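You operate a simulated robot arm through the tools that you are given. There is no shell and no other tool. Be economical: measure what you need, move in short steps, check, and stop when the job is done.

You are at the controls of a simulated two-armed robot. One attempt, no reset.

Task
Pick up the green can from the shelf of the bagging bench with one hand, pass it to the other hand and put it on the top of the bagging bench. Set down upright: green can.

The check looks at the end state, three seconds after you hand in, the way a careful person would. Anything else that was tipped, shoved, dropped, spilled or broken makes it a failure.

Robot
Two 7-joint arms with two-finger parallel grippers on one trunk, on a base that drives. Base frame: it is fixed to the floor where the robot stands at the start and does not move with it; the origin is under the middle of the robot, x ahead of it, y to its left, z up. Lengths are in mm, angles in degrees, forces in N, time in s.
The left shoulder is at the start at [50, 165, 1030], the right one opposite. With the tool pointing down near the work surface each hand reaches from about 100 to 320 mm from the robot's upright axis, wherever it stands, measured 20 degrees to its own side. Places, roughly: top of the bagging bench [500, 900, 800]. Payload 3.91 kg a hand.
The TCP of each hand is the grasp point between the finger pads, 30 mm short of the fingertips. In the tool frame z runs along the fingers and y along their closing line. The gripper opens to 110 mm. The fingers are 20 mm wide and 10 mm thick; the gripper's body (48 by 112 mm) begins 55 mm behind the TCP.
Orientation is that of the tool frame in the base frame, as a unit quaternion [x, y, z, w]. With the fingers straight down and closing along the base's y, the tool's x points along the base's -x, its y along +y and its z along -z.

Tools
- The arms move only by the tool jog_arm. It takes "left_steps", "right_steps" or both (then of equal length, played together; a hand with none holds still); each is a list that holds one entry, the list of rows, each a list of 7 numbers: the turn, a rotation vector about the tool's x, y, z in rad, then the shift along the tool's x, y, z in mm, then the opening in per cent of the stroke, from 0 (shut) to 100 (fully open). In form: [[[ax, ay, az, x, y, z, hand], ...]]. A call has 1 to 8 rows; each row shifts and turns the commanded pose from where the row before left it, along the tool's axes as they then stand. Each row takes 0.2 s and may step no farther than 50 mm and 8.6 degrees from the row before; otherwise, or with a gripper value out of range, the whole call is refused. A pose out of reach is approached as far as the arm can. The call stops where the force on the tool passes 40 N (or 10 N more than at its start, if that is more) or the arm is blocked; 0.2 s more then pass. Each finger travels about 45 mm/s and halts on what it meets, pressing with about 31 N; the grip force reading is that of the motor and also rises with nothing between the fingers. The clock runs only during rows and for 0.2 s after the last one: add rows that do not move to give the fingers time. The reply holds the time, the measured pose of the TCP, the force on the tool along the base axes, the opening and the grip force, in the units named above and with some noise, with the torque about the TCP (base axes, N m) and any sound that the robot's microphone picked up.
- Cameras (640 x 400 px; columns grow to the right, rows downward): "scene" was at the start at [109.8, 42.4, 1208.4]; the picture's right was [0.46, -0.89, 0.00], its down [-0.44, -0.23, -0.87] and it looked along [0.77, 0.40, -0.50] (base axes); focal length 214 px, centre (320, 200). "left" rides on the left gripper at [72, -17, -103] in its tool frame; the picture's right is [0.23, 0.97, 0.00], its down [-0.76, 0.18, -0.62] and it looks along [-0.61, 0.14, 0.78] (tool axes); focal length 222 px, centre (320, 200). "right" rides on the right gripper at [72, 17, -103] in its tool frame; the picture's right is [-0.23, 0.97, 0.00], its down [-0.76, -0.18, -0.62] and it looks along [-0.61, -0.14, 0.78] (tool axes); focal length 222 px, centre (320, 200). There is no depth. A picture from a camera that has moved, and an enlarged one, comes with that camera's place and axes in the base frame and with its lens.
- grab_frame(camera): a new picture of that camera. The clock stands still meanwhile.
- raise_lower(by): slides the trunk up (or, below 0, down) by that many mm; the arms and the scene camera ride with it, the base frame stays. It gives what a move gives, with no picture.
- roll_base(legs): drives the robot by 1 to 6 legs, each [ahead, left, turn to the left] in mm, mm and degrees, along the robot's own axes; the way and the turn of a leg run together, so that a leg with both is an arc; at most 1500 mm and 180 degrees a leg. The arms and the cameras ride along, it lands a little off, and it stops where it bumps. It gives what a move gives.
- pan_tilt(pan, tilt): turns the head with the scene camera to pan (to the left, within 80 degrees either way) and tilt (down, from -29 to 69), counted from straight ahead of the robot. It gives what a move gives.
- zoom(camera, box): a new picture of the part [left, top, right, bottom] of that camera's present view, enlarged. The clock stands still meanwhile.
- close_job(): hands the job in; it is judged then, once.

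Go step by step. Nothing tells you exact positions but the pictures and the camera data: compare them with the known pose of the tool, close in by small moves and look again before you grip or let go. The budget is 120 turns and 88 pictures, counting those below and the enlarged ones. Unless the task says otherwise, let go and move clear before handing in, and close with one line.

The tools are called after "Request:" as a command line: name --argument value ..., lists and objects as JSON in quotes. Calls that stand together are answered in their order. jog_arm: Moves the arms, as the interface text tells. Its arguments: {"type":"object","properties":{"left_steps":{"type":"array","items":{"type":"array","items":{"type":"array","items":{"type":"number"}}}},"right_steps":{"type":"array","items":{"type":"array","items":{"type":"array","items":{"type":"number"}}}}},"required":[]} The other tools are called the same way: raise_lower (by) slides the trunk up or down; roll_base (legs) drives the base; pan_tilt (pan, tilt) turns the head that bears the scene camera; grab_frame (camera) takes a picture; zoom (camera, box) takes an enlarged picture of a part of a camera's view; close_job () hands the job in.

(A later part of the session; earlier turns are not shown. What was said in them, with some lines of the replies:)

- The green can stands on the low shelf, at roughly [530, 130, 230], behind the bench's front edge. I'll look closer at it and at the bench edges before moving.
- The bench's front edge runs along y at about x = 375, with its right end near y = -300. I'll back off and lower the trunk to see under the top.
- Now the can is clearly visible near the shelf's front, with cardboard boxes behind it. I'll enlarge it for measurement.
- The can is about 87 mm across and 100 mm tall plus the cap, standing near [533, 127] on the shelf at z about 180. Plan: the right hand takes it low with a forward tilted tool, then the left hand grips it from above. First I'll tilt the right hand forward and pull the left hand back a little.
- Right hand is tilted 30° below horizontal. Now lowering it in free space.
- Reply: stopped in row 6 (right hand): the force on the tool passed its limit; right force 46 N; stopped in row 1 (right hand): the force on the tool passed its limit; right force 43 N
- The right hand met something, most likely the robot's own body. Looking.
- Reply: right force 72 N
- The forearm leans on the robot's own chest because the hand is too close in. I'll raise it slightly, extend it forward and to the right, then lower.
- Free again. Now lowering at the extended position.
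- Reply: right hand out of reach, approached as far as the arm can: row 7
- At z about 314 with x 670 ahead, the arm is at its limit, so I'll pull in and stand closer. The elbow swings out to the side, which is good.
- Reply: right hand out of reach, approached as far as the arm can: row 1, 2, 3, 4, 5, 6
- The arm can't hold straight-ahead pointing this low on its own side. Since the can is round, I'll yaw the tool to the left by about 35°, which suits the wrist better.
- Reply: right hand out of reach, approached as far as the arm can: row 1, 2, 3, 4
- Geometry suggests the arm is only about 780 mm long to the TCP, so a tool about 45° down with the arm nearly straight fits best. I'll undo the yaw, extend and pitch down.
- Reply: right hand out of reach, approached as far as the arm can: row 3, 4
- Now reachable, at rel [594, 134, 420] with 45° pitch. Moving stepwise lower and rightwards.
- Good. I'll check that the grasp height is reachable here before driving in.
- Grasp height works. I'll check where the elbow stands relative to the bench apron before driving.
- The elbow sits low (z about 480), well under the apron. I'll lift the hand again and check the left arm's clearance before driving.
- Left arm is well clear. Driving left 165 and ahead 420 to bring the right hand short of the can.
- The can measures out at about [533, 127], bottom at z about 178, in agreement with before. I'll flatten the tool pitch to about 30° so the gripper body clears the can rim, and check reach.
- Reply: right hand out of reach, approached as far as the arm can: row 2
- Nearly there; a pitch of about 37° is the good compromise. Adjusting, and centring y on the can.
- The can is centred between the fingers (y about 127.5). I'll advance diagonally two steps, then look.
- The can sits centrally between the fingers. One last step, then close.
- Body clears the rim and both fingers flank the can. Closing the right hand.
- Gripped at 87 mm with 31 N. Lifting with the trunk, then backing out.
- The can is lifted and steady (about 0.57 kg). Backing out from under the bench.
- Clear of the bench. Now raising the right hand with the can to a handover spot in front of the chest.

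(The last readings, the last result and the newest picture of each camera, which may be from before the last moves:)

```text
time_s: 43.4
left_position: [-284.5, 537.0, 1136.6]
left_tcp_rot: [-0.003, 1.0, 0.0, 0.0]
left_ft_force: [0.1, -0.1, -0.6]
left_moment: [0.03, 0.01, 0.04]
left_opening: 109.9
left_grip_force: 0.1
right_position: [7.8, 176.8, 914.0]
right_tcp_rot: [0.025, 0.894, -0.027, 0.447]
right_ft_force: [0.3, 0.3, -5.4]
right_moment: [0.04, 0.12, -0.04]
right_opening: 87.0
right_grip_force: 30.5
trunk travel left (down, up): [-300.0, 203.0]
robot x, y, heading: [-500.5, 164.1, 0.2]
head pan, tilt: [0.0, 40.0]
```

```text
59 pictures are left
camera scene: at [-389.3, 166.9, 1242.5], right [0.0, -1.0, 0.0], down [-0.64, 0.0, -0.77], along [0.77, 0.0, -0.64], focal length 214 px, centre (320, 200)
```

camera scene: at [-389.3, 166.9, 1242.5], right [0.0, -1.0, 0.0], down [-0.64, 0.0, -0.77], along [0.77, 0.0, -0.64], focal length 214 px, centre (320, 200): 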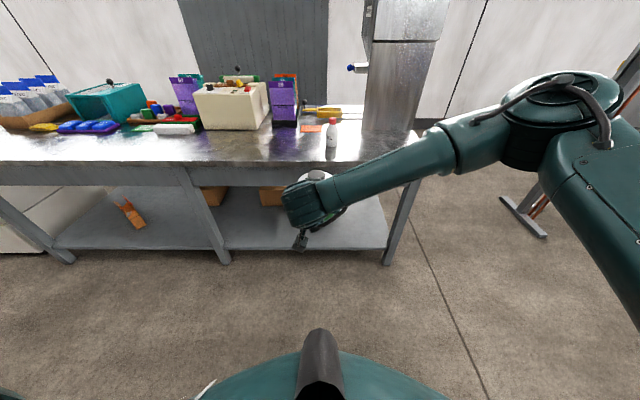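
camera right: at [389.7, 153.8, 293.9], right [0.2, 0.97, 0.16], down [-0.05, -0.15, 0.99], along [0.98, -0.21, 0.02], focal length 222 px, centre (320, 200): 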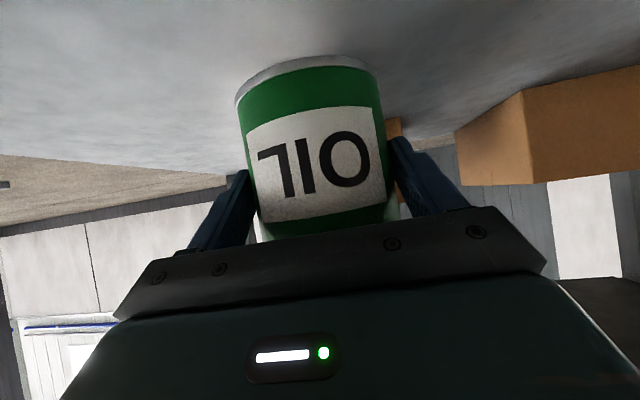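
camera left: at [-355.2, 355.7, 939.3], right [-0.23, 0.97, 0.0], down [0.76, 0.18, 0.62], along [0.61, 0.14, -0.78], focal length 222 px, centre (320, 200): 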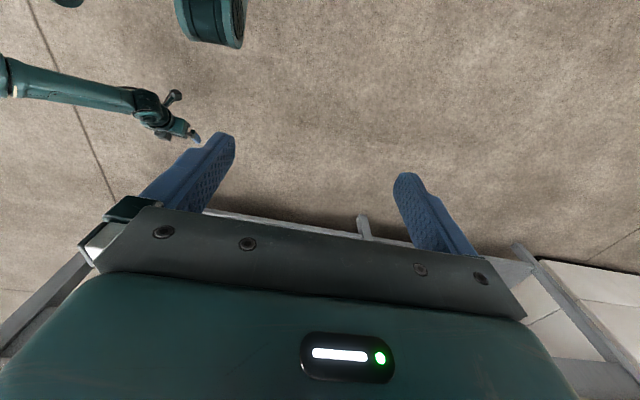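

The can centre should be near [20, 177], with its top rim at z about 955. Bringing the left hand above it, staying high.

Request:
jog_arm --left_steps '[[[0, 0, 0, -31, -36, 0, 100], [0, 0, 0, -31, -36, 0, 100], [0, 0, 0, -31, -36, 0, 100], [0, 0, 0, -31, -36, 0, 100], [0, 0, 0, -31, -36, 0, 100], [0, 0, 0, -31, -36, 0, 100], [0, 0, 0, -31, -36, 0, 100], [0, 0, 0, 0, 0, 0, 100]]]'

Request:
grab_frame --camera "left"

Request:
grab_frame --camera "scene"

```text
time_s: 45.2
left_position: [-84.9, 304.9, 1136.4]
left_tcp_rot: [-0.005, 1.0, -0.001, 0.0]
left_ft_force: [0.7, 0.5, 0.2]
left_moment: [-0.01, 0.0, 0.02]
left_opening: 110.0
left_grip_force: 0.0
left hand out of reach, approached as far as the arm can: row 7
right_position: [7.7, 176.1, 912.7]
right_tcp_rot: [0.024, 0.894, -0.026, 0.447]
right_ft_force: [-0.5, 0.1, -4.9]
right_moment: [-0.02, 0.11, -0.02]
right_opening: 86.9
right_grip_force: 30.3
trunk travel left (down, up): [-300.0, 203.0]
robot x, y, heading: [-504.9, 162.4, 0.0]
head pan, tilt: [0.0, 40.0]
```

```text
58 pictures are left
camera left: at [-155.9, 288.5, 1238.5], right [-0.24, 0.97, 0.0], down [0.76, 0.18, 0.62], along [0.61, 0.15, -0.78], focal length 222 px, centre (320, 200)
```

left: 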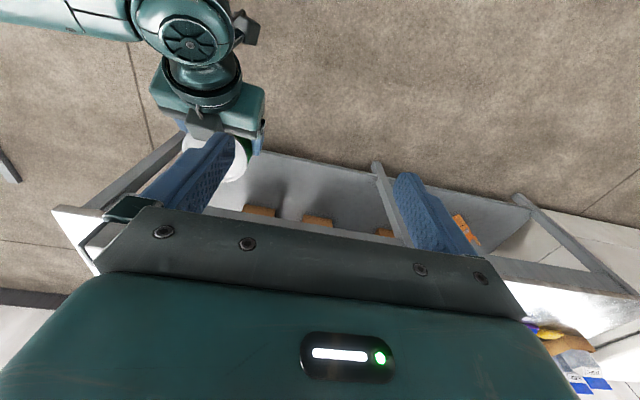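

```text
57 pictures are left
camera scene: at [-389.0, 166.9, 1242.5], right [0.0, -1.0, 0.0], down [-0.64, 0.0, -0.77], along [0.77, 0.0, -0.64], focal length 214 px, centre (320, 200)
```

scene: 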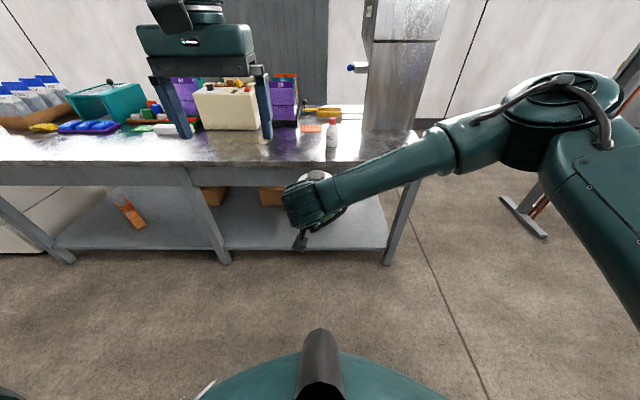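

The left arm reaches its limit there up high. I'll test whether it reaches farther at the lower handover height, staying well to the left of the right hand.

Request:
jog_arm --left_steps '[[[0, 0, 0, 0, 45, 0, 100], [0, 0, 0, 0, 0, 45, 100], [0, 0, 0, 0, 0, 45, 100], [0, 0, 0, 0, 0, 45, 100], [0, 0, 0, 0, 0, 40, 100], [0, 0, 0, -45, 0, 0, 100], [0, 0, 0, -45, 0, 0, 100], [0, 0, 0, -25, 0, 0, 100]]]'

```text
time_s: 47.0
left_position: [21.3, 355.6, 964.3]
left_tcp_rot: [-0.002, 1.0, 0.0, 0.0]
left_ft_force: [-0.9, -1.3, 0.6]
left_moment: [-0.01, 0.01, 0.01]
left_opening: 110.1
left_grip_force: 0.1
left hand out of reach, approached as far as the arm can: row 8
right_position: [6.5, 175.8, 914.5]
right_tcp_rot: [0.025, 0.893, -0.026, 0.448]
right_ft_force: [0.0, 0.9, -5.1]
right_moment: [-0.01, 0.1, 0.02]
right_opening: 86.9
right_grip_force: 31.2
trunk travel left (down, up): [-300.0, 203.0]
robot x, y, heading: [-505.6, 165.9, 0.4]
head pan, tilt: [0.0, 40.0]
```

Left reaches rel [523, 190] at z about 964. I'll lift the left hand back up and bring the can nearer and a bit to the left so both arms are comfortable.

Request:
jog_arm --left_steps '[[[0, 0, 0, 45, 0, 0, 100], [0, 0, 0, 35, 10, -30, 100], [0, 0, 0, 0, 10, -45, 100], [0, 0, 0, 0, 0, -20, 100], [0, 0, 0, 0, 0, 0, 100], [0, 0, 0, 0, 0, 0, 100]]]' --right_steps '[[[0, 0, 0, 0, 0, 0, 0], [0, 0, 0, 0, 0, 0, 0], [0, 0, 0, 0, 0, 0, 0], [0, 0, 0, 23, 27.4, -32, 0], [0, 0, 0, 23, 27.4, -32, 0], [0, 0, 0, 0, 0, 0, 0]]]'

Request:
grab_frame --camera "left"

Request:
grab_frame --camera "scene"

```text
time_s: 48.4
left_position: [-56.2, 376.9, 1057.7]
left_tcp_rot: [-0.002, 1.0, 0.0, 0.0]
left_ft_force: [0.5, 0.5, 0.8]
left_moment: [-0.04, 0.0, -0.02]
left_opening: 110.0
left_grip_force: 0.2
right_position: [-67.6, 236.5, 915.2]
right_tcp_rot: [0.024, 0.894, -0.026, 0.447]
right_ft_force: [0.0, 0.1, -5.0]
right_moment: [-0.01, 0.11, -0.01]
right_opening: 86.8
right_grip_force: 30.6
trunk travel left (down, up): [-300.0, 203.0]
robot x, y, heading: [-502.5, 168.4, 0.4]
head pan, tilt: [0.0, 40.0]
```

```text
56 pictures are left
camera left: at [-128.2, 361.0, 1161.5], right [-0.23, 0.97, 0.0], down [0.76, 0.18, 0.62], along [0.61, 0.14, -0.78], focal length 222 px, centre (320, 200)
```

left: 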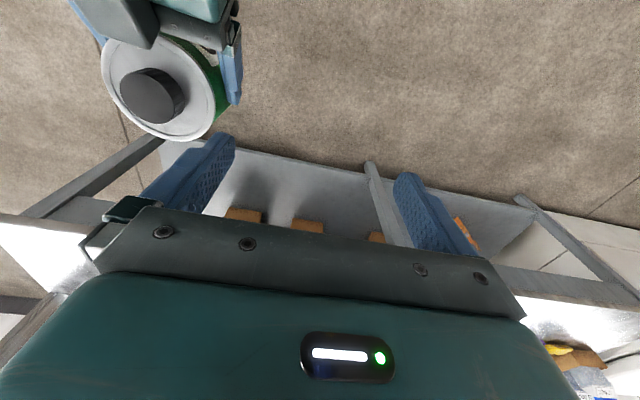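

```text
55 pictures are left
camera scene: at [-389.2, 166.7, 1242.5], right [0.0, -1.0, 0.0], down [-0.64, 0.0, -0.77], along [0.77, 0.0, -0.64], focal length 214 px, centre (320, 200)
```

scene: 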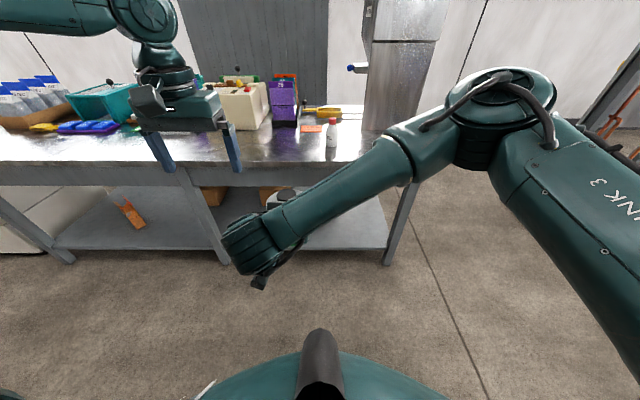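

Left camera sees the can's top at about [-54, 237, 956], as expected. Moving the left hand directly above it.

Request:
jog_arm --left_steps '[[[0, 0, 0, -2, -46, 0, 100], [0, 0, 0, -2, -46, 0, 100], [0, 0, 0, -2, -46, 0, 100], [0, 0, 0, 0, 0, 0, 100]]]'

Request:
grab_frame --camera "left"

Request:
grab_frame --camera "scene"

```text
time_s: 49.4
left_position: [-59.8, 292.5, 1052.5]
left_tcp_rot: [-0.003, 1.0, -0.001, 0.0]
left_ft_force: [0.3, -0.9, 0.8]
left_moment: [0.03, -0.01, -0.04]
left_opening: 110.2
left_grip_force: 0.2
left hand out of reach, approached as far as the arm can: row 2, 3
right_position: [-66.6, 236.0, 914.6]
right_tcp_rot: [0.024, 0.894, -0.027, 0.447]
right_ft_force: [-0.1, -0.9, -5.3]
right_moment: [0.0, 0.1, -0.03]
right_opening: 87.0
right_grip_force: 31.1
trunk travel left (down, up): [-300.0, 203.0]
robot x, y, heading: [-502.6, 168.1, 0.2]
head pan, tilt: [0.0, 40.0]
```

```text
54 pictures are left
camera left: at [-132.7, 276.7, 1155.0], right [-0.23, 0.97, 0.0], down [0.76, 0.18, 0.62], along [0.61, 0.15, -0.78], focal length 222 px, centre (320, 200)
```

left: 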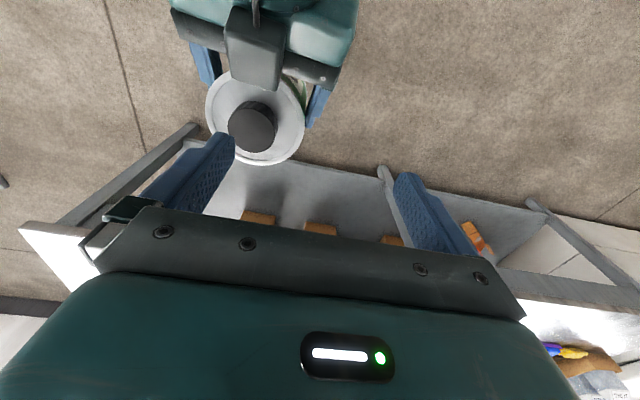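

```text
53 pictures are left
camera scene: at [-389.3, 166.9, 1242.5], right [0.0, -1.0, 0.0], down [-0.64, 0.0, -0.77], along [0.77, 0.0, -0.64], focal length 214 px, centre (320, 200)
```

scene: 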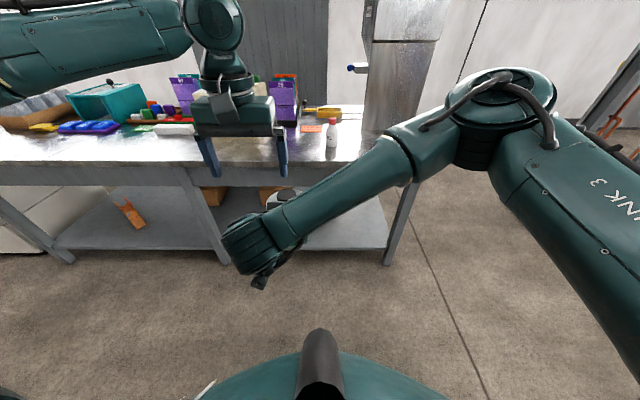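

Left is limited inboard at this height, so I'll bring the can 52 mm further left beneath it instead.

Request:
jog_arm --right_steps '[[[0, 0, 0, 2, 25.8, -3.8, 0], [0, 0, 0, 2, 25.8, -3.8, 0], [0, 0, 0, 0, 0, 0, 0]]]'

Request:
grab_frame --camera "left"

```text
time_s: 50.2
left_position: [-59.5, 292.8, 1051.8]
left_tcp_rot: [-0.003, 1.0, -0.001, 0.0]
left_ft_force: [0.5, 0.2, 0.3]
left_moment: [0.0, 0.03, 0.01]
left_opening: 109.9
left_grip_force: 0.0
right_position: [-72.6, 286.7, 915.0]
right_tcp_rot: [0.025, 0.894, -0.026, 0.448]
right_ft_force: [-0.1, 0.1, -5.6]
right_moment: [0.03, 0.08, 0.0]
right_opening: 87.2
right_grip_force: 30.8
trunk travel left (down, up): [-300.0, 203.0]
robot x, y, heading: [-508.3, 162.0, 0.3]
head pan, tilt: [0.0, 40.0]
```

```text
52 pictures are left
camera left: at [-132.7, 276.7, 1155.2], right [-0.23, 0.97, 0.0], down [0.76, 0.18, 0.62], along [0.61, 0.14, -0.78], focal length 222 px, centre (320, 200)
```

left: 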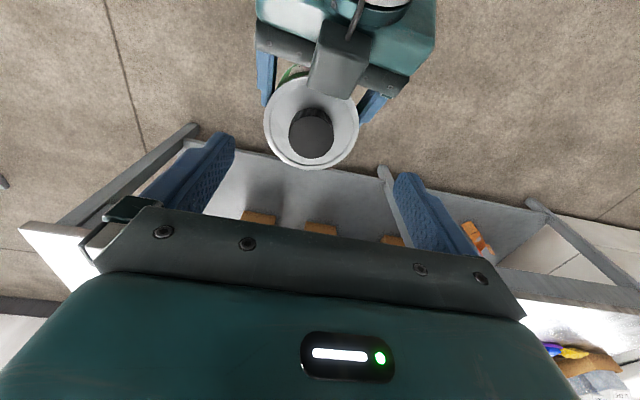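

The can top is at [-62.5, 286], cap top z about 980. I'll check clearances between both hands in a close-up before descending.

Request:
zoom --camera "scene" --box '[150, 60, 350, 300]'

Request:
zoom --camera "left" --box '[220, 0, 460, 200]'

```text
1.67 times, centred on (250, 180) of scene
camera zoom: at [-389.3, 166.8, 1242.5], right [0.0, -1.0, 0.0], down [-0.64, 0.0, -0.77], along [0.77, 0.0, -0.64], focal length 358 px, centre (437, 233)
```

zoom: 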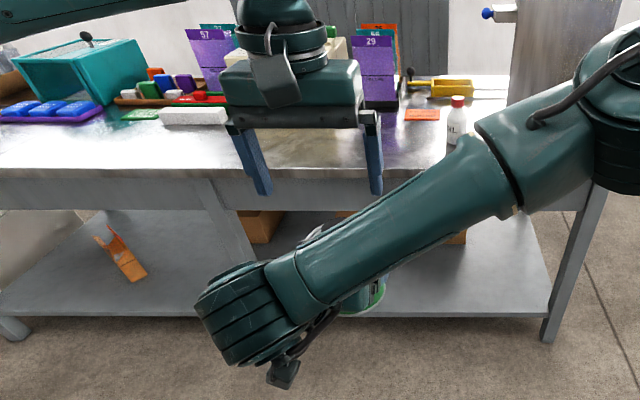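

```text
2.00 times, centred on (340, 100) of left
camera zoom: at [-132.7, 276.7, 1155.2], right [-0.23, 0.97, 0.0], down [0.76, 0.18, 0.62], along [0.61, 0.14, -0.78], focal length 444 px, centre (280, 400)
```

zoom: 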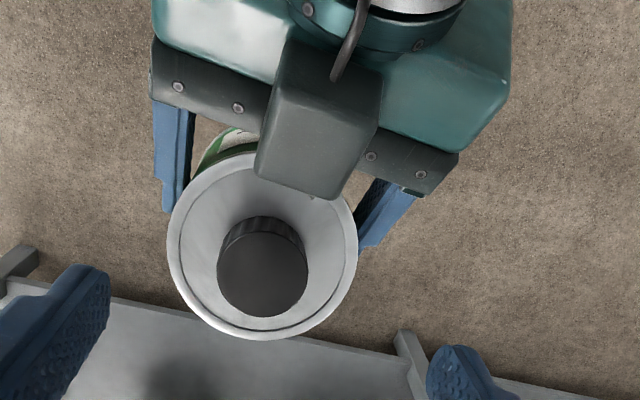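

Estimated clearances are fine: left camera housing stays about 40 mm above the box on the right hand. Descending part way with alignment, then checking.

Request:
jog_arm --left_steps '[[[0, 0, 0, -1, -3.5, 22, 100], [0, 0, 0, -1.5, -3, 22, 100], [0, 0, 0, 0, 0, 0, 100]]]'

Request:
grab_frame --camera "left"

Request:
zoom --camera "scene" --box '[150, 60, 350, 300]'

```text
time_s: 51.0
left_position: [-58.6, 288.2, 1009.7]
left_tcp_rot: [-0.003, 1.0, 0.0, 0.0]
left_ft_force: [-0.5, 0.1, -0.2]
left_moment: [0.0, 0.0, 0.03]
left_opening: 109.8
left_grip_force: 0.2
right_position: [-73.0, 287.3, 914.5]
right_tcp_rot: [0.024, 0.893, -0.026, 0.448]
right_ft_force: [0.0, -0.3, -6.3]
right_moment: [0.01, 0.12, 0.02]
right_opening: 87.1
right_grip_force: 30.4
trunk travel left (down, up): [-300.0, 203.0]
robot x, y, heading: [-504.9, 163.8, 0.3]
head pan, tilt: [0.0, 40.0]
```

```text
49 pictures are left
camera left: at [-131.3, 271.4, 1111.7], right [-0.23, 0.97, 0.0], down [0.76, 0.18, 0.62], along [0.61, 0.14, -0.78], focal length 222 px, centre (320, 200)
```

left: 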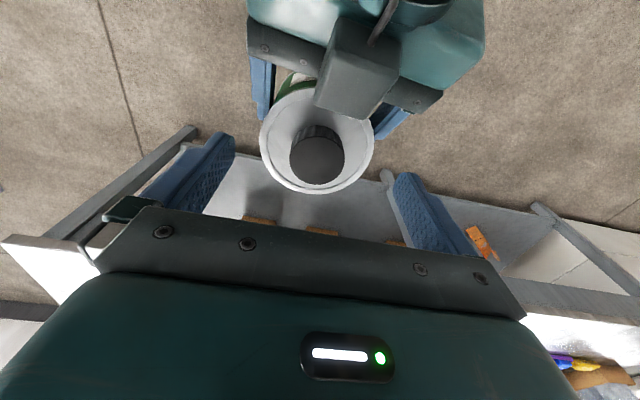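

```text
1.67 times, centred on (250, 180) of scene
camera zoom: at [-389.4, 166.9, 1242.6], right [0.0, -1.0, 0.0], down [-0.64, 0.0, -0.77], along [0.77, 0.0, -0.64], focal length 358 px, centre (437, 233)
```

zoom: 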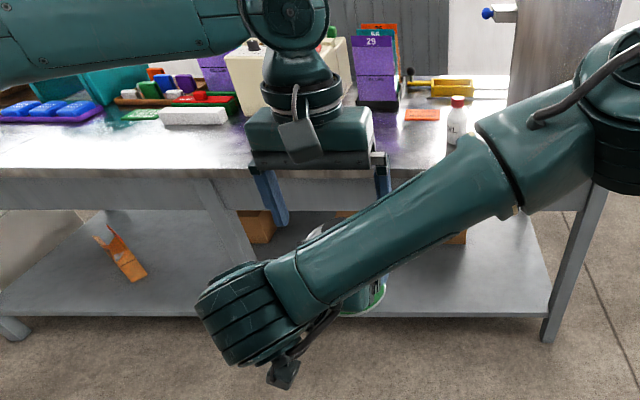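

Alignment is good (can centre about [-64, 285]). Continuing down to the grip height of z about 957.

Request:
jog_arm --left_steps '[[[0, 0, 0, -0.5, -1.5, 18, 100], [0, 0, 0, 0, -1, 18, 100], [0, 0, 0, 0, 0, 16, 100], [0, 0, 0, 0, 0, 0, 100]]]'

Request:
grab_frame --camera "left"

Request:
zoom --camera "scene" --box '[190, 120, 350, 270]'

```text
time_s: 52.0
left_position: [-60.1, 288.4, 958.8]
left_tcp_rot: [-0.003, 1.0, -0.001, 0.001]
left_ft_force: [0.2, 0.2, -0.8]
left_moment: [0.01, -0.05, -0.01]
left_opening: 109.8
left_grip_force: 0.0
left hand out of reach, approached as far as the arm can: row 2
right_position: [-73.7, 286.7, 914.5]
right_tcp_rot: [0.024, 0.893, -0.026, 0.448]
right_ft_force: [-0.3, -0.1, -5.4]
right_moment: [-0.03, 0.11, -0.01]
right_opening: 86.9
right_grip_force: 31.2
trunk travel left (down, up): [-300.0, 203.0]
robot x, y, heading: [-503.1, 167.1, 0.5]
head pan, tilt: [0.0, 40.0]
```

```text
47 pictures are left
camera left: at [-132.4, 272.7, 1059.8], right [-0.23, 0.97, 0.0], down [0.76, 0.18, 0.62], along [0.61, 0.14, -0.78], focal length 222 px, centre (320, 200)
```

left: 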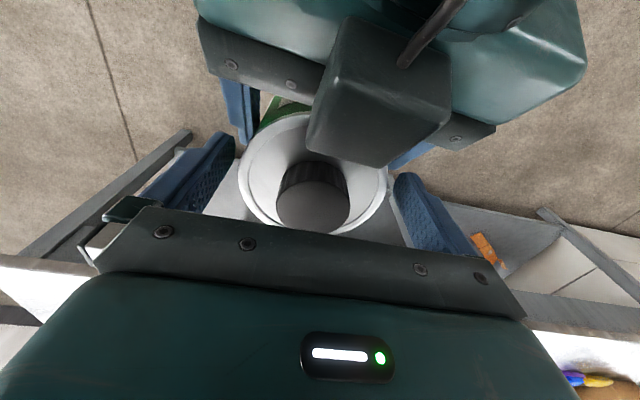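

```text
2.67 times, centred on (270, 195) of scene
camera zoom: at [-389.4, 166.9, 1242.5], right [0.0, -1.0, 0.0], down [-0.64, 0.0, -0.77], along [0.77, 0.0, -0.64], focal length 572 px, centre (453, 213)
```

zoom: 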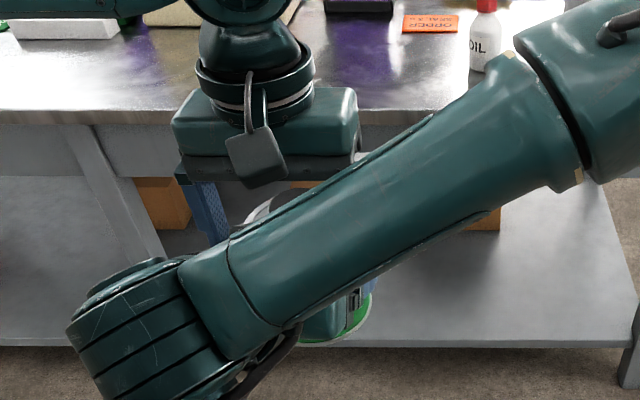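

Left fingers flank the can's top. A small y correction of 3 mm, then close the left hand.

Request:
jog_arm --left_steps '[[[0, 0, 0, 0, -3.5, 1.5, 100], [0, 0, 0, 0, 0, 0, 100], [0, 0, 0, 0, 0, 0, 100]]]'

Request:
jog_arm --left_steps '[[[0, 0, 0, 0, 0, 0, 0], [0, 0, 0, 0, 0, 0, 0], [0, 0, 0, 0, 0, 0, 0], [0, 0, 0, 0, 0, 0, 0]]]'

Request:
grab_frame --camera "left"

```text
time_s: 52.8
left_position: [-60.5, 289.1, 956.5]
left_tcp_rot: [-0.002, 1.0, -0.001, 0.001]
left_ft_force: [4.9, 1.3, 3.0]
left_moment: [0.27, -0.14, -0.26]
left_opening: 110.2
left_grip_force: 0.1
left hand out of reach, approached as far as the arm can: row 1
right_position: [-74.2, 286.7, 913.2]
right_tcp_rot: [0.024, 0.894, -0.026, 0.447]
right_ft_force: [-4.9, -1.7, -9.1]
right_moment: [-0.18, 0.03, 0.28]
right_opening: 86.8
right_grip_force: 31.0
trunk travel left (down, up): [-300.0, 203.0]
robot x, y, heading: [-505.5, 166.4, 0.3]
head pan, tilt: [0.0, 40.0]
```

```text
time_s: 53.8
left_position: [-61.4, 287.9, 958.1]
left_tcp_rot: [-0.002, 1.0, -0.004, 0.001]
left_ft_force: [3.4, -11.9, 7.7]
left_moment: [-1.23, -0.05, 0.08]
left_opening: 86.4
left_grip_force: 30.9
right_position: [-75.9, 287.7, 914.5]
right_tcp_rot: [0.024, 0.894, -0.024, 0.448]
right_ft_force: [-2.9, 10.9, -12.4]
right_moment: [0.77, 0.13, 0.1]
right_opening: 87.1
right_grip_force: 30.8
trunk travel left (down, up): [-300.0, 203.0]
robot x, y, heading: [-508.5, 165.0, 0.3]
head pan, tilt: [0.0, 40.0]
```

```text
45 pictures are left
camera left: at [-133.9, 271.4, 1059.9], right [-0.23, 0.97, -0.01], down [0.76, 0.19, 0.62], along [0.61, 0.14, -0.78], focal length 222 px, centre (320, 200)
```

left: 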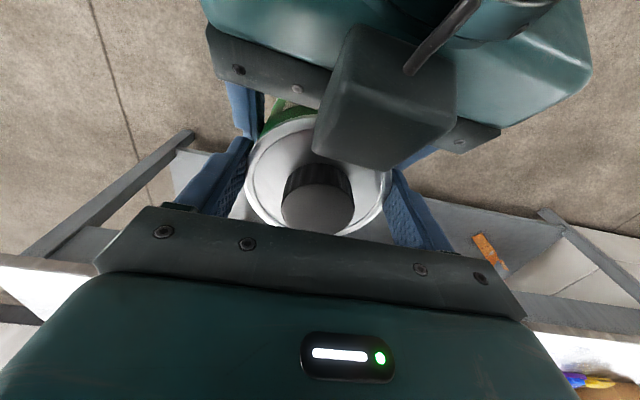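

Left hand now holds the can at 86 mm. Opening the right hand.

Request:
jog_arm --right_steps '[[[0, 0, 0, 0, 0, 0, 60], [0, 0, 0, 0, 0, 0, 100], [0, 0, 0, 0, 0, 0, 100], [0, 0, 0, 0, 0, 0, 100]]]' --left_steps '[[[0, 0, 0, 0, 0, 0, 0], [0, 0, 0, 0, 0, 0, 0], [0, 0, 0, 0, 0, 0, 0], [0, 0, 0, 0, 0, 0, 0]]]'

Request:
grab_frame --camera "left"

Request:
grab_frame --camera "right"

```text
time_s: 54.8
left_position: [-60.8, 289.5, 955.0]
left_tcp_rot: [-0.004, 1.0, 0.0, 0.0]
left_ft_force: [9.7, 11.8, 3.1]
left_moment: [0.76, -0.14, -0.56]
left_opening: 86.5
left_grip_force: 31.2
right_position: [-73.4, 285.0, 914.1]
right_tcp_rot: [0.026, 0.893, -0.029, 0.448]
right_ft_force: [-9.5, -10.7, -7.9]
right_moment: [-0.33, -0.08, 0.46]
right_opening: 104.7
right_grip_force: 0.1
trunk travel left (down, up): [-300.0, 203.0]
robot x, y, heading: [-504.8, 165.8, 0.3]
head pan, tilt: [0.0, 40.0]
```

```text
44 pictures are left
camera left: at [-133.4, 272.7, 1059.0], right [-0.23, 0.97, 0.0], down [0.76, 0.18, 0.62], along [0.61, 0.15, -0.78], focal length 222 px, centre (320, 200)
```

left: 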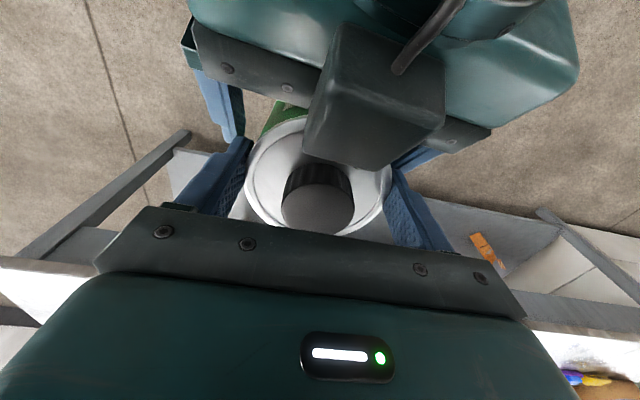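

```text
43 pictures are left
camera right: at [-197.2, 311.0, 917.4], right [0.2, 0.97, 0.16], down [-0.05, -0.15, 0.99], along [0.98, -0.21, 0.02], focal length 222 px, centre (320, 200)
```

right: 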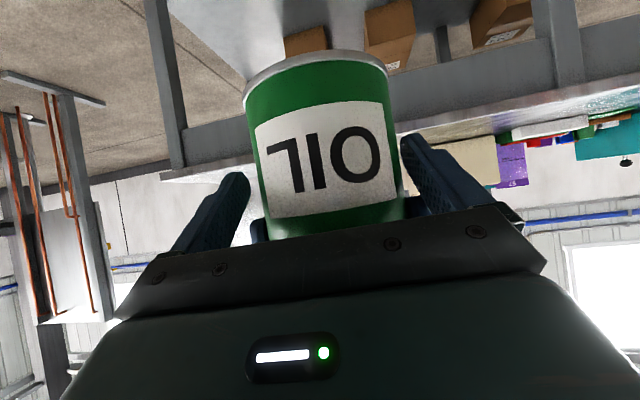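

The right hand is open but the hands touch lightly (about 10 N). I'll ease the right hand straight back and slightly down in small steps.

Request:
jog_arm --right_steps '[[[0, 0, 0, 9, -0.7, -5.5, 95], [0, 0, 0, 9, -0.7, -5.5, 95], [0, 0, 0, 0, 0, 0, 95]]]'

Request:
grab_frame --camera "left"

```text
time_s: 55.6
left_position: [-60.3, 287.4, 956.1]
left_tcp_rot: [-0.001, 1.0, -0.002, 0.0]
left_ft_force: [-0.6, 0.0, -0.7]
left_moment: [-0.01, 0.01, 0.02]
left_opening: 86.2
left_grip_force: 31.2
right_position: [-94.2, 287.1, 908.8]
right_tcp_rot: [0.024, 0.893, -0.025, 0.448]
right_ft_force: [-0.4, 1.4, -0.8]
right_moment: [0.03, 0.02, 0.0]
right_opening: 104.5
right_grip_force: 0.0
trunk travel left (down, up): [-300.0, 203.0]
robot x, y, heading: [-501.6, 167.6, 0.2]
head pan, tilt: [0.0, 40.0]
```

```text
42 pictures are left
camera left: at [-133.9, 272.0, 1059.0], right [-0.23, 0.97, 0.0], down [0.76, 0.18, 0.62], along [0.61, 0.14, -0.78], focal length 222 px, centre (320, 200)
```

left: 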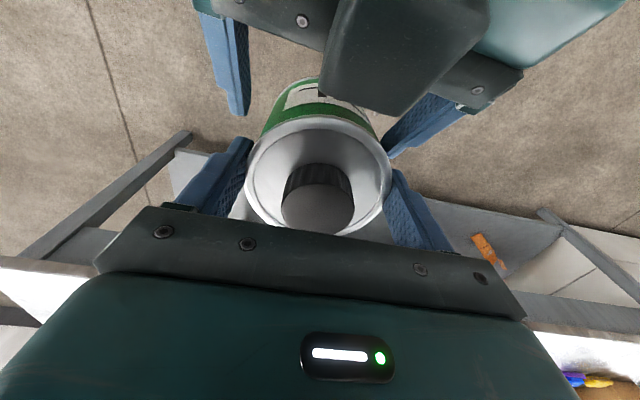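

Both hands read near zero force. I'll verify the can really hangs in the left hand before moving on.

Request:
jog_arm --right_steps '[[[0, 0, 0, 4, -0.3, -6, 95], [0, 0, 0, 0, 0, 0, 95]]]'

Request:
grab_frame --camera "right"

Request:
grab_frame --camera "left"

```text
time_s: 56.2
left_position: [-61.1, 287.0, 956.1]
left_tcp_rot: [-0.003, 1.0, -0.002, 0.0]
left_ft_force: [0.4, -1.6, -0.3]
left_moment: [0.02, 0.04, 0.03]
left_opening: 86.3
left_grip_force: 31.0
right_position: [-100.3, 287.4, 906.9]
right_tcp_rot: [0.025, 0.893, -0.027, 0.448]
right_ft_force: [-0.1, -0.2, 0.2]
right_moment: [0.02, 0.01, -0.02]
right_opening: 104.5
right_grip_force: 0.1
trunk travel left (down, up): [-300.0, 203.0]
robot x, y, heading: [-502.8, 163.5, 0.4]
head pan, tilt: [0.0, 40.0]
```

```text
41 pictures are left
camera right: at [-225.1, 312.2, 911.3], right [0.2, 0.97, 0.16], down [-0.06, -0.15, 0.99], along [0.98, -0.21, 0.02], focal length 222 px, centre (320, 200)
```

right: 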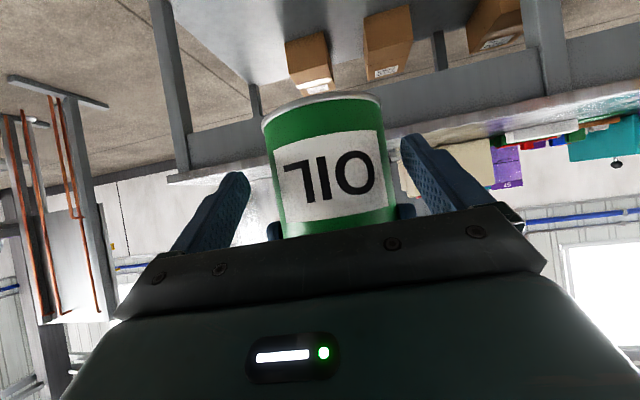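

```text
40 pictures are left
camera left: at [-133.7, 272.1, 1059.2], right [-0.23, 0.97, 0.0], down [0.76, 0.18, 0.62], along [0.61, 0.14, -0.78], focal length 222 px, centre (320, 200)
```

left: 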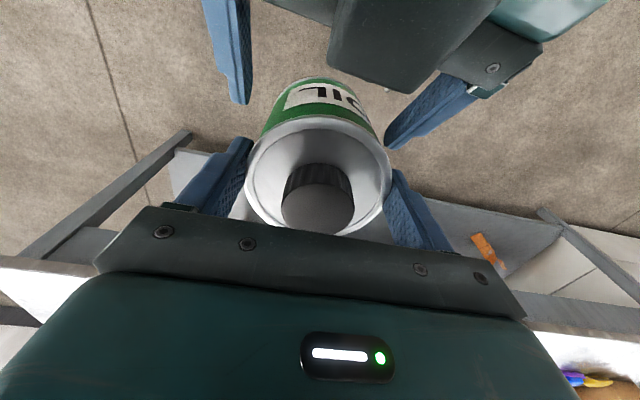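

The can hangs clear and upright in the left hand. Raising the left hand and taking the right hand down and off to the right.

Request:
jog_arm --left_steps '[[[0, 0, 0, 0, 3, -30, 0], [0, 0, 0, 0, 5, -30, 0], [0, 0, 0, 0, 5, -30, 0], [0, 0, 0, 0, 20, 0, 0], [0, 0, 0, 0, 30, 0, 0], [0, 0, 0, 0, 30, 0, 0]]]' --right_steps '[[[0, 0, 0, 0, 0, 0, 95], [0, 0, 0, 0, 0, 0, 95], [0, 0, 0, 12, -0.5, 9, 95], [0, 0, 0, 12, -40, 12, 95], [0, 0, 0, 0, -45, 0, 95], [0, 0, 0, -12, -45, 16, 95]]]'

Request:
grab_frame --camera "scene"

```text
time_s: 57.6
left_position: [-59.5, 380.9, 1047.5]
left_tcp_rot: [-0.003, 1.0, -0.001, -0.001]
left_ft_force: [0.6, 0.0, -6.2]
left_moment: [-0.02, 0.05, 0.02]
left_opening: 86.3
left_grip_force: 31.2
right_position: [-90.6, 152.3, 879.3]
right_tcp_rot: [0.025, 0.893, -0.026, 0.448]
right_ft_force: [0.3, -0.8, -0.4]
right_moment: [0.02, -0.01, 0.01]
right_opening: 104.6
right_grip_force: 0.1
trunk travel left (down, up): [-300.0, 203.0]
robot x, y, heading: [-505.8, 168.9, 0.1]
head pan, tilt: [0.0, 40.0]
```

```text
39 pictures are left
camera scene: at [-389.4, 166.7, 1242.5], right [0.0, -1.0, 0.0], down [-0.64, 0.0, -0.77], along [0.77, 0.0, -0.64], focal length 214 px, centre (320, 200)
```

scene: 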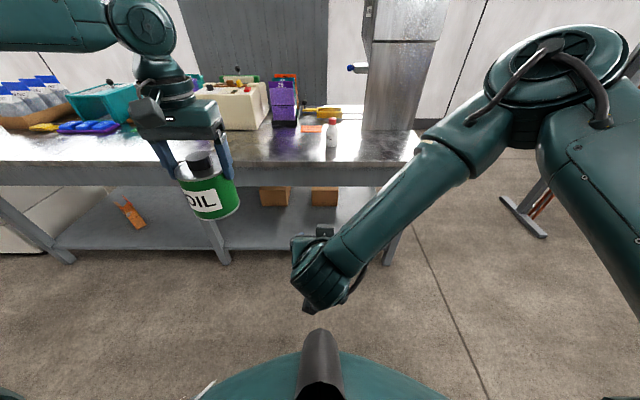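

The left hand now carries the weight. Next I fold the right arm up and back so it can't touch the bench or bottle.

Request:
jog_arm --right_steps '[[[0, 0, 0, -15, -41, -20.3, 95], [0, 0, 0, -15, -41, -20.3, 95], [0, 0, 0, -15, -41, -20.3, 95], [0, 0, 0, -15, -41, -20.3, 95], [0, 0, 0, -20, -20, -30, 95], [0, 0, 0, -20, -20, -30, 95], [0, 0, 0, -20, -20, -30, 95]]]'

Request:
jog_arm --right_steps '[[[0, 0.132, 0, 0, 0, 0, 95], [0, 0.132, 0, 0, 0, 0, 95], [0, 0.132, 0, 0, 0, 0, 95], [0, 0.132, 0, 0, 0, 0, 95], [0, 0.132, 0, 0, 0, 0, 95], [0, 0.132, 0, 0, 0, 0, 95], [0, 0.132, 0, 0, 0, 0, 95]]]'

Request:
grab_frame --camera "scene"

```text
time_s: 59.2
left_position: [-58.7, 381.0, 1048.0]
left_tcp_rot: [-0.002, 1.0, 0.0, 0.0]
left_ft_force: [-1.3, 0.5, -4.6]
left_moment: [0.0, 0.01, -0.01]
left_opening: 86.1
left_grip_force: 31.3
right_position: [-114.5, -34.0, 1088.0]
right_tcp_rot: [0.024, 0.895, -0.028, 0.445]
right_ft_force: [-1.0, 0.2, 0.5]
right_moment: [0.0, 0.02, -0.05]
right_opening: 104.4
right_grip_force: 0.0
right hand out of reach, approached as far as the arm can: row 3, 4, 5, 6
trunk travel left (down, up): [-300.0, 203.0]
robot x, y, heading: [-500.7, 164.0, 0.1]
head pan, tilt: [0.0, 40.0]
```

```text
time_s: 60.8
left_position: [-59.4, 381.9, 1046.7]
left_tcp_rot: [-0.003, 1.0, -0.001, -0.002]
left_ft_force: [0.3, -0.3, -5.3]
left_moment: [0.0, 0.0, -0.01]
left_opening: 86.1
left_grip_force: 31.4
right_position: [-111.0, -33.2, 1089.7]
right_tcp_rot: [0.034, 0.999, -0.012, 0.001]
right_ft_force: [-0.6, 0.9, 0.3]
right_moment: [0.01, 0.01, 0.01]
right_opening: 104.6
right_grip_force: 0.0
trunk travel left (down, up): [-300.0, 203.0]
robot x, y, heading: [-506.0, 165.6, 0.3]
head pan, tilt: [0.0, 40.0]
```

```text
38 pictures are left
camera scene: at [-389.4, 167.1, 1242.5], right [0.0, -1.0, 0.0], down [-0.64, 0.0, -0.77], along [0.77, 0.0, -0.64], focal length 214 px, centre (320, 200)
```

scene: 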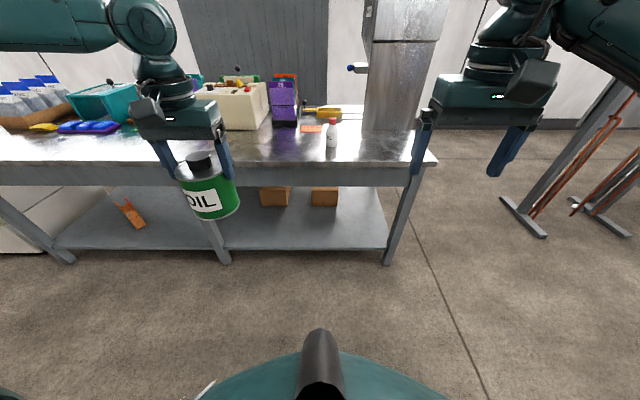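

Right arm is stowed high. I'll retract it slightly and drive forward so the can is above the bench's clear front strip.

Request:
jog_arm --right_steps '[[[0, 0, 0, 40, 0, 0, 95], [0, 0, 0, 40, 0, 0, 95], [0, 0, 0, 0, 0, 0, 95]]]'

Request:
roll_base --legs '[[480, 0, 0]]'

Request:
pan_tilt --pan 20 --tilt 40

Request:
grab_frame --camera "scene"

Request:
grab_frame --camera "left"

```text
time_s: 61.6
left_position: [-58.6, 381.4, 1046.2]
left_tcp_rot: [-0.003, 1.0, -0.001, -0.001]
left_ft_force: [0.9, -0.3, -5.6]
left_moment: [0.02, 0.03, -0.01]
left_opening: 86.2
left_grip_force: 30.8
right_position: [-190.2, -28.2, 1088.9]
right_tcp_rot: [0.034, 0.999, -0.013, 0.004]
right_ft_force: [-1.1, 0.2, 0.4]
right_moment: [0.03, -0.01, 0.01]
right_opening: 104.5
right_grip_force: 0.0
trunk travel left (down, up): [-300.0, 203.0]
robot x, y, heading: [-506.1, 166.4, 0.3]
head pan, tilt: [0.0, 40.0]
```

```text
time_s: 64.4
left_position: [408.1, 386.8, 1046.6]
left_tcp_rot: [-0.006, 1.0, -0.001, -0.001]
left_ft_force: [0.0, 0.1, -5.9]
left_moment: [0.03, 0.02, -0.02]
left_opening: 85.9
left_grip_force: 31.0
right_position: [279.1, -24.3, 1090.7]
right_tcp_rot: [0.032, 0.999, -0.013, 0.003]
right_ft_force: [0.1, 0.7, -0.2]
right_moment: [0.0, 0.02, 0.05]
right_opening: 104.8
right_grip_force: 0.1
trunk travel left (down, up): [-300.0, 203.0]
robot x, y, heading: [-36.5, 167.4, 0.5]
head pan, tilt: [0.0, 40.0]
```

```text
time_s: 65.2
left_position: [408.5, 386.6, 1046.8]
left_tcp_rot: [-0.005, 1.0, 0.0, 0.0]
left_ft_force: [0.1, -0.8, -5.5]
left_moment: [0.0, 0.05, 0.03]
left_opening: 85.9
left_grip_force: 30.9
right_position: [279.2, -23.1, 1089.3]
right_tcp_rot: [0.031, 0.999, -0.013, 0.003]
right_ft_force: [-0.1, -0.6, -0.6]
right_moment: [-0.01, 0.01, 0.0]
right_opening: 104.4
right_grip_force: 0.0
trunk travel left (down, up): [-300.0, 203.0]
robot x, y, heading: [-36.8, 167.3, 0.4]
head pan, tilt: [20.0, 40.0]
```

```text
37 pictures are left
camera scene: at [74.1, 199.6, 1242.5], right [0.35, -0.94, 0.0], down [-0.6, -0.22, -0.77], along [0.72, 0.27, -0.64], focal length 214 px, centre (320, 200)
```

scene: 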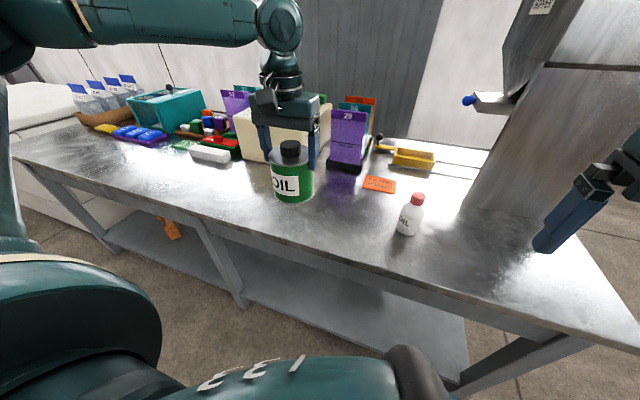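

```text
36 pictures are left
camera left: at [336.1, 370.0, 1149.4], right [-0.24, 0.97, 0.0], down [0.76, 0.19, 0.62], along [0.6, 0.15, -0.78], focal length 222 px, centre (320, 200)
```

left: 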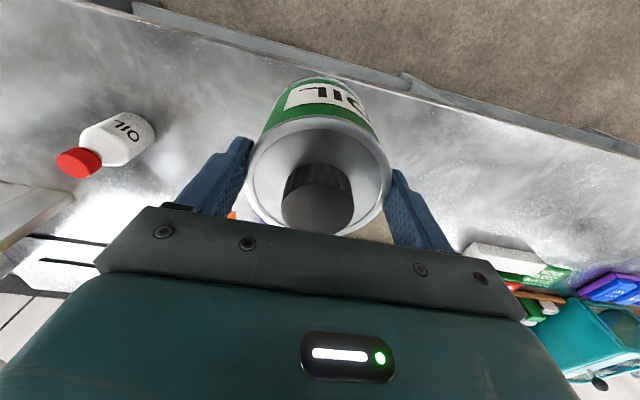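

The area beneath is clear. Lowering the can with some forward motion to about 25 mm above the top.

Request:
jog_arm --left_steps '[[[0, 0, 0, -17, 0, 38, 0], [0, 0, 0, -17, 0, 38, 0], [0, 0, 0, -17, 0, 36, 0], [0, 0, 0, 0, 0, 0, 0]]]'

Request:
zoom --camera "scene" --box '[220, 100, 400, 280]'

Request:
grab_frame --camera "left"

```text
time_s: 66.2
left_position: [458.4, 388.3, 935.5]
left_tcp_rot: [-0.005, 1.0, -0.001, 0.001]
left_ft_force: [-0.2, -0.8, -5.0]
left_moment: [0.0, 0.01, -0.02]
left_opening: 86.1
left_grip_force: 31.0
right_position: [278.6, -23.0, 1089.0]
right_tcp_rot: [0.031, 0.999, -0.012, 0.002]
right_ft_force: [-0.4, 0.1, 0.8]
right_moment: [-0.01, 0.0, 0.0]
right_opening: 104.6
right_grip_force: 0.1
trunk travel left (down, up): [-300.0, 203.0]
robot x, y, heading: [-36.9, 168.2, 0.6]
head pan, tilt: [20.0, 40.0]
```

```text
2.22 times, centred on (310, 190) of scene
camera zoom: at [74.0, 199.6, 1242.6], right [0.35, -0.94, 0.0], down [-0.6, -0.23, -0.77], along [0.72, 0.27, -0.64], focal length 477 px, centre (342, 222)
```

zoom: 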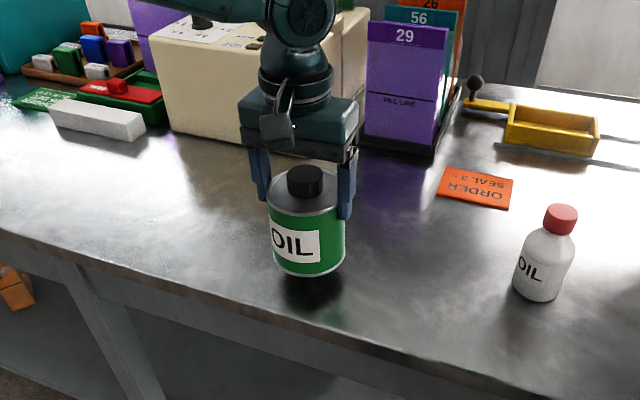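

```text
34 pictures are left
camera left: at [386.7, 371.7, 1037.5], right [-0.24, 0.97, 0.0], down [0.76, 0.19, 0.62], along [0.61, 0.15, -0.78], focal length 222 px, centre (320, 200)
```

left: 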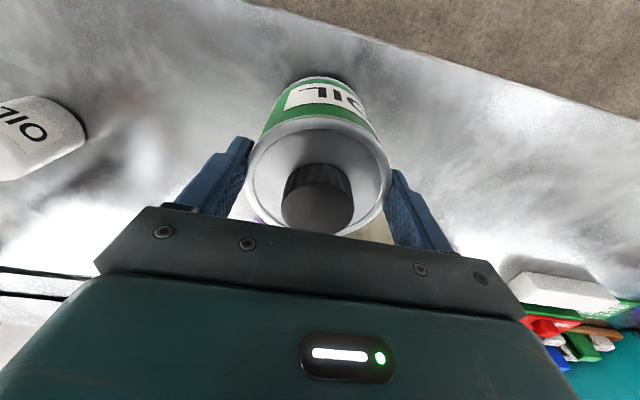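

Over the bench with good margin from the edge and about 30 mm up. Descending carefully.

Request:
jog_arm --left_steps '[[[0, 0, 0, 0, 0, 12, 0], [0, 0, 0, 0, 0, 10, 0], [0, 0, 0, 0, 0, 4, 0], [0, 0, 0, 0, 0, 0, 0]]]'

Request:
zoom --camera "scene" --box '[260, 150, 360, 240]'

```text
time_s: 67.2
left_position: [458.1, 387.2, 908.1]
left_tcp_rot: [-0.006, 1.0, -0.001, -0.001]
left_ft_force: [-0.1, -0.6, -5.7]
left_moment: [0.02, 0.03, 0.02]
left_opening: 85.9
left_grip_force: 31.3
right_position: [280.3, -24.0, 1090.0]
right_tcp_rot: [0.032, 0.999, -0.013, 0.003]
right_ft_force: [-0.2, 0.3, -0.6]
right_moment: [-0.05, 0.01, -0.02]
right_opening: 104.4
right_grip_force: 0.0
trunk travel left (down, up): [-300.0, 203.0]
robot x, y, heading: [-35.6, 170.8, 0.0]
head pan, tilt: [20.0, 40.0]
```

```text
4.44 times, centred on (310, 195) of scene
camera zoom: at [74.2, 199.7, 1242.5], right [0.35, -0.94, 0.0], down [-0.6, -0.23, -0.77], along [0.72, 0.27, -0.64], focal length 953 px, centre (364, 222)
```

zoom: 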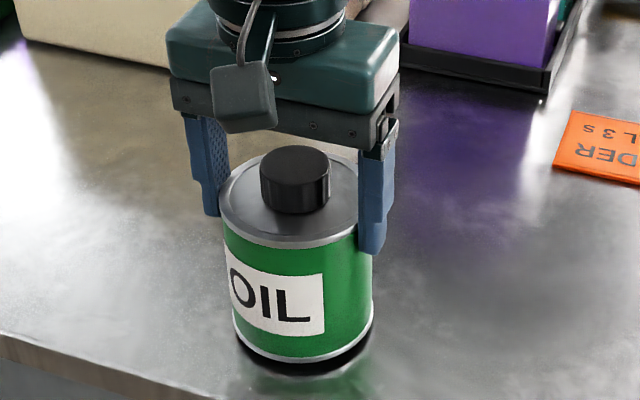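

Very close to the surface, and the can looks upright. Continuing in 3 mm steps until the weight comes off.

Request:
jog_arm --left_steps '[[[0, 0, 0, 0, 0, 3, 0], [0, 0, 0, 0, 0, 0, 0]]]'

Request:
jog_arm --left_steps '[[[0, 0, 0, 0, 0, 2.5, 0], [0, 0, 0, 0, 0, 0, 0]]]'

```text
time_s: 67.8
left_position: [459.1, 386.4, 906.2]
left_tcp_rot: [-0.005, 1.0, -0.001, -0.001]
left_ft_force: [0.0, -1.0, -5.2]
left_moment: [0.0, 0.06, 0.0]
left_opening: 86.3
left_grip_force: 30.9
right_position: [279.9, -23.7, 1089.2]
right_tcp_rot: [0.031, 0.999, -0.013, 0.003]
right_ft_force: [0.1, -0.2, -0.1]
right_moment: [-0.01, 0.03, 0.01]
right_opening: 104.5
right_grip_force: 0.0
trunk travel left (down, up): [-300.0, 203.0]
robot x, y, heading: [-31.9, 165.1, 0.5]
head pan, tilt: [20.0, 40.0]
```

```text
time_s: 68.4
left_position: [458.2, 387.4, 903.2]
left_tcp_rot: [-0.005, 1.0, -0.001, 0.0]
left_ft_force: [-0.1, -0.3, -0.9]
left_moment: [0.1, -0.1, 0.03]
left_opening: 86.2
left_grip_force: 31.0
right_position: [278.9, -23.4, 1090.6]
right_tcp_rot: [0.032, 0.999, -0.012, 0.003]
right_ft_force: [-0.3, -0.4, 0.2]
right_moment: [-0.01, 0.01, 0.0]
right_opening: 104.6
right_grip_force: 0.2
trunk travel left (down, up): [-300.0, 203.0]
robot x, y, heading: [-33.3, 170.4, 0.5]
head pan, tilt: [20.0, 40.0]
```

The surface took most of the weight at z about 903. One more millimetre to seat it, then look.

Request:
jog_arm --left_steps '[[[0, 0, 0, 0, 0, 1, 0], [0, 0, 0, 0, 0, 0, 0]]]'

Request:
zoom --camera "scene" --box '[260, 150, 360, 240]'

```text
time_s: 69.0
left_position: [459.8, 386.7, 903.9]
left_tcp_rot: [-0.005, 1.0, -0.001, 0.002]
left_ft_force: [-0.2, 2.5, 6.2]
left_moment: [0.38, -0.43, 0.08]
left_opening: 86.1
left_grip_force: 30.7
right_position: [279.0, -24.9, 1089.3]
right_tcp_rot: [0.032, 0.999, -0.012, 0.002]
right_ft_force: [-0.6, 0.2, 0.4]
right_moment: [0.01, 0.0, -0.04]
right_opening: 104.3
right_grip_force: 0.1
trunk travel left (down, up): [-300.0, 203.0]
robot x, y, heading: [-37.1, 170.7, 0.8]
head pan, tilt: [20.0, 40.0]
```

```text
4.44 times, centred on (310, 195) of scene
camera zoom: at [73.1, 199.4, 1242.8], right [0.35, -0.94, 0.0], down [-0.6, -0.23, -0.77], along [0.72, 0.27, -0.64], focal length 953 px, centre (364, 222)
```

zoom: 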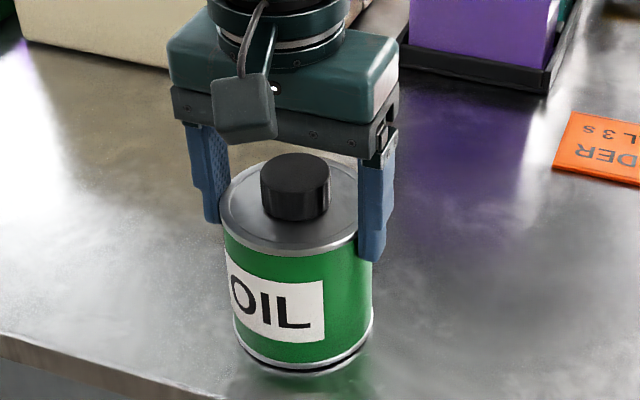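

The can is seated on the bench top. Opening the left hand gradually.

Request:
jog_arm --left_steps '[[[0, 0, 0, 0, 0, 0, 82], [0, 0, 0, 0, 0, 0, 90], [0, 0, 0, 0, 0, 0, 100], [0, 0, 0, 0, 0, 0, 100]]]'

Request:
zoom --camera "scene" --box '[260, 150, 360, 240]'

```text
time_s: 70.0
left_position: [458.0, 385.8, 902.5]
left_tcp_rot: [-0.005, 1.0, -0.001, 0.0]
left_ft_force: [-0.6, 0.0, -0.6]
left_moment: [0.01, 0.0, 0.0]
left_opening: 109.9
left_grip_force: 0.0
right_position: [280.1, -24.1, 1090.7]
right_tcp_rot: [0.032, 0.999, -0.012, 0.004]
right_ft_force: [-0.7, -0.1, 0.2]
right_moment: [-0.01, 0.02, -0.01]
right_opening: 104.4
right_grip_force: 0.0
trunk travel left (down, up): [-300.0, 203.0]
robot x, y, heading: [-38.9, 169.5, 0.4]
head pan, tilt: [20.0, 40.0]
```

```text
4.44 times, centred on (310, 195) of scene
camera zoom: at [73.7, 199.5, 1242.6], right [0.35, -0.94, 0.0], down [-0.6, -0.23, -0.77], along [0.72, 0.27, -0.64], focal length 953 px, centre (364, 222)
```

zoom: 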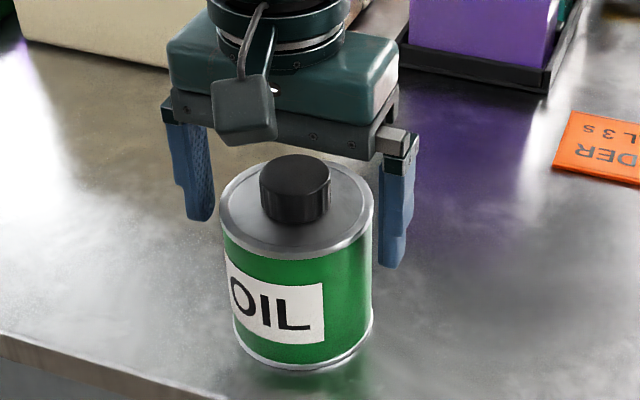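

Released and standing freely. Raising the trunk to lift the hand straight up.

Request:
raise_lower --by 150

Request:
grab_frame --camera "scene"

```text
time_s: 71.8
left_position: [458.6, 385.9, 1052.2]
left_tcp_rot: [-0.006, 1.0, -0.002, 0.0]
left_ft_force: [0.0, 0.5, 0.5]
left_moment: [0.0, -0.03, 0.02]
left_opening: 109.9
left_grip_force: 0.0
right_position: [279.4, -23.5, 1241.3]
right_tcp_rot: [0.031, 0.999, -0.012, 0.002]
right_ft_force: [-0.2, -0.3, -0.6]
right_moment: [-0.01, -0.01, 0.0]
right_opening: 104.1
right_grip_force: 0.0
trunk travel left (down, up): [-450.0, 53.0]
robot x, y, heading: [-36.2, 169.4, 0.6]
head pan, tilt: [20.0, 40.0]
```

```text
30 pictures are left
camera scene: at [73.9, 199.5, 1392.5], right [0.35, -0.94, 0.0], down [-0.6, -0.23, -0.77], along [0.72, 0.27, -0.64], focal length 214 px, centre (320, 200)
```

scene: 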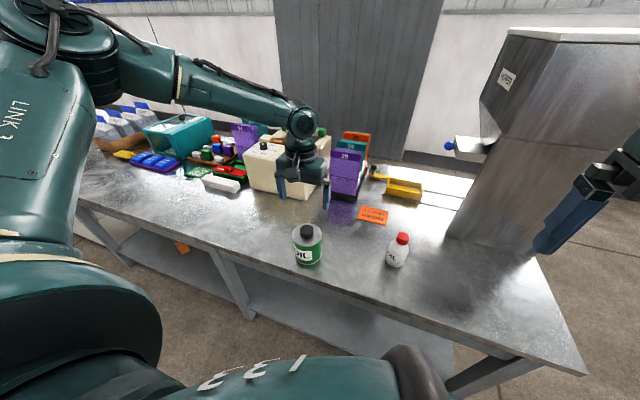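

The green can stands upright on the bench top with both hands clear, and nothing else has been disturbed. I'm handing in now.

Request:
close_job

```text
The job is handed in.
```

The right hand took the green can from the shelf and passed it to the left hand in mid-air. The left hand set it upright on the bench top at about [455, 386]; both hands are clear, and the last picture shows nothing else disturbed.
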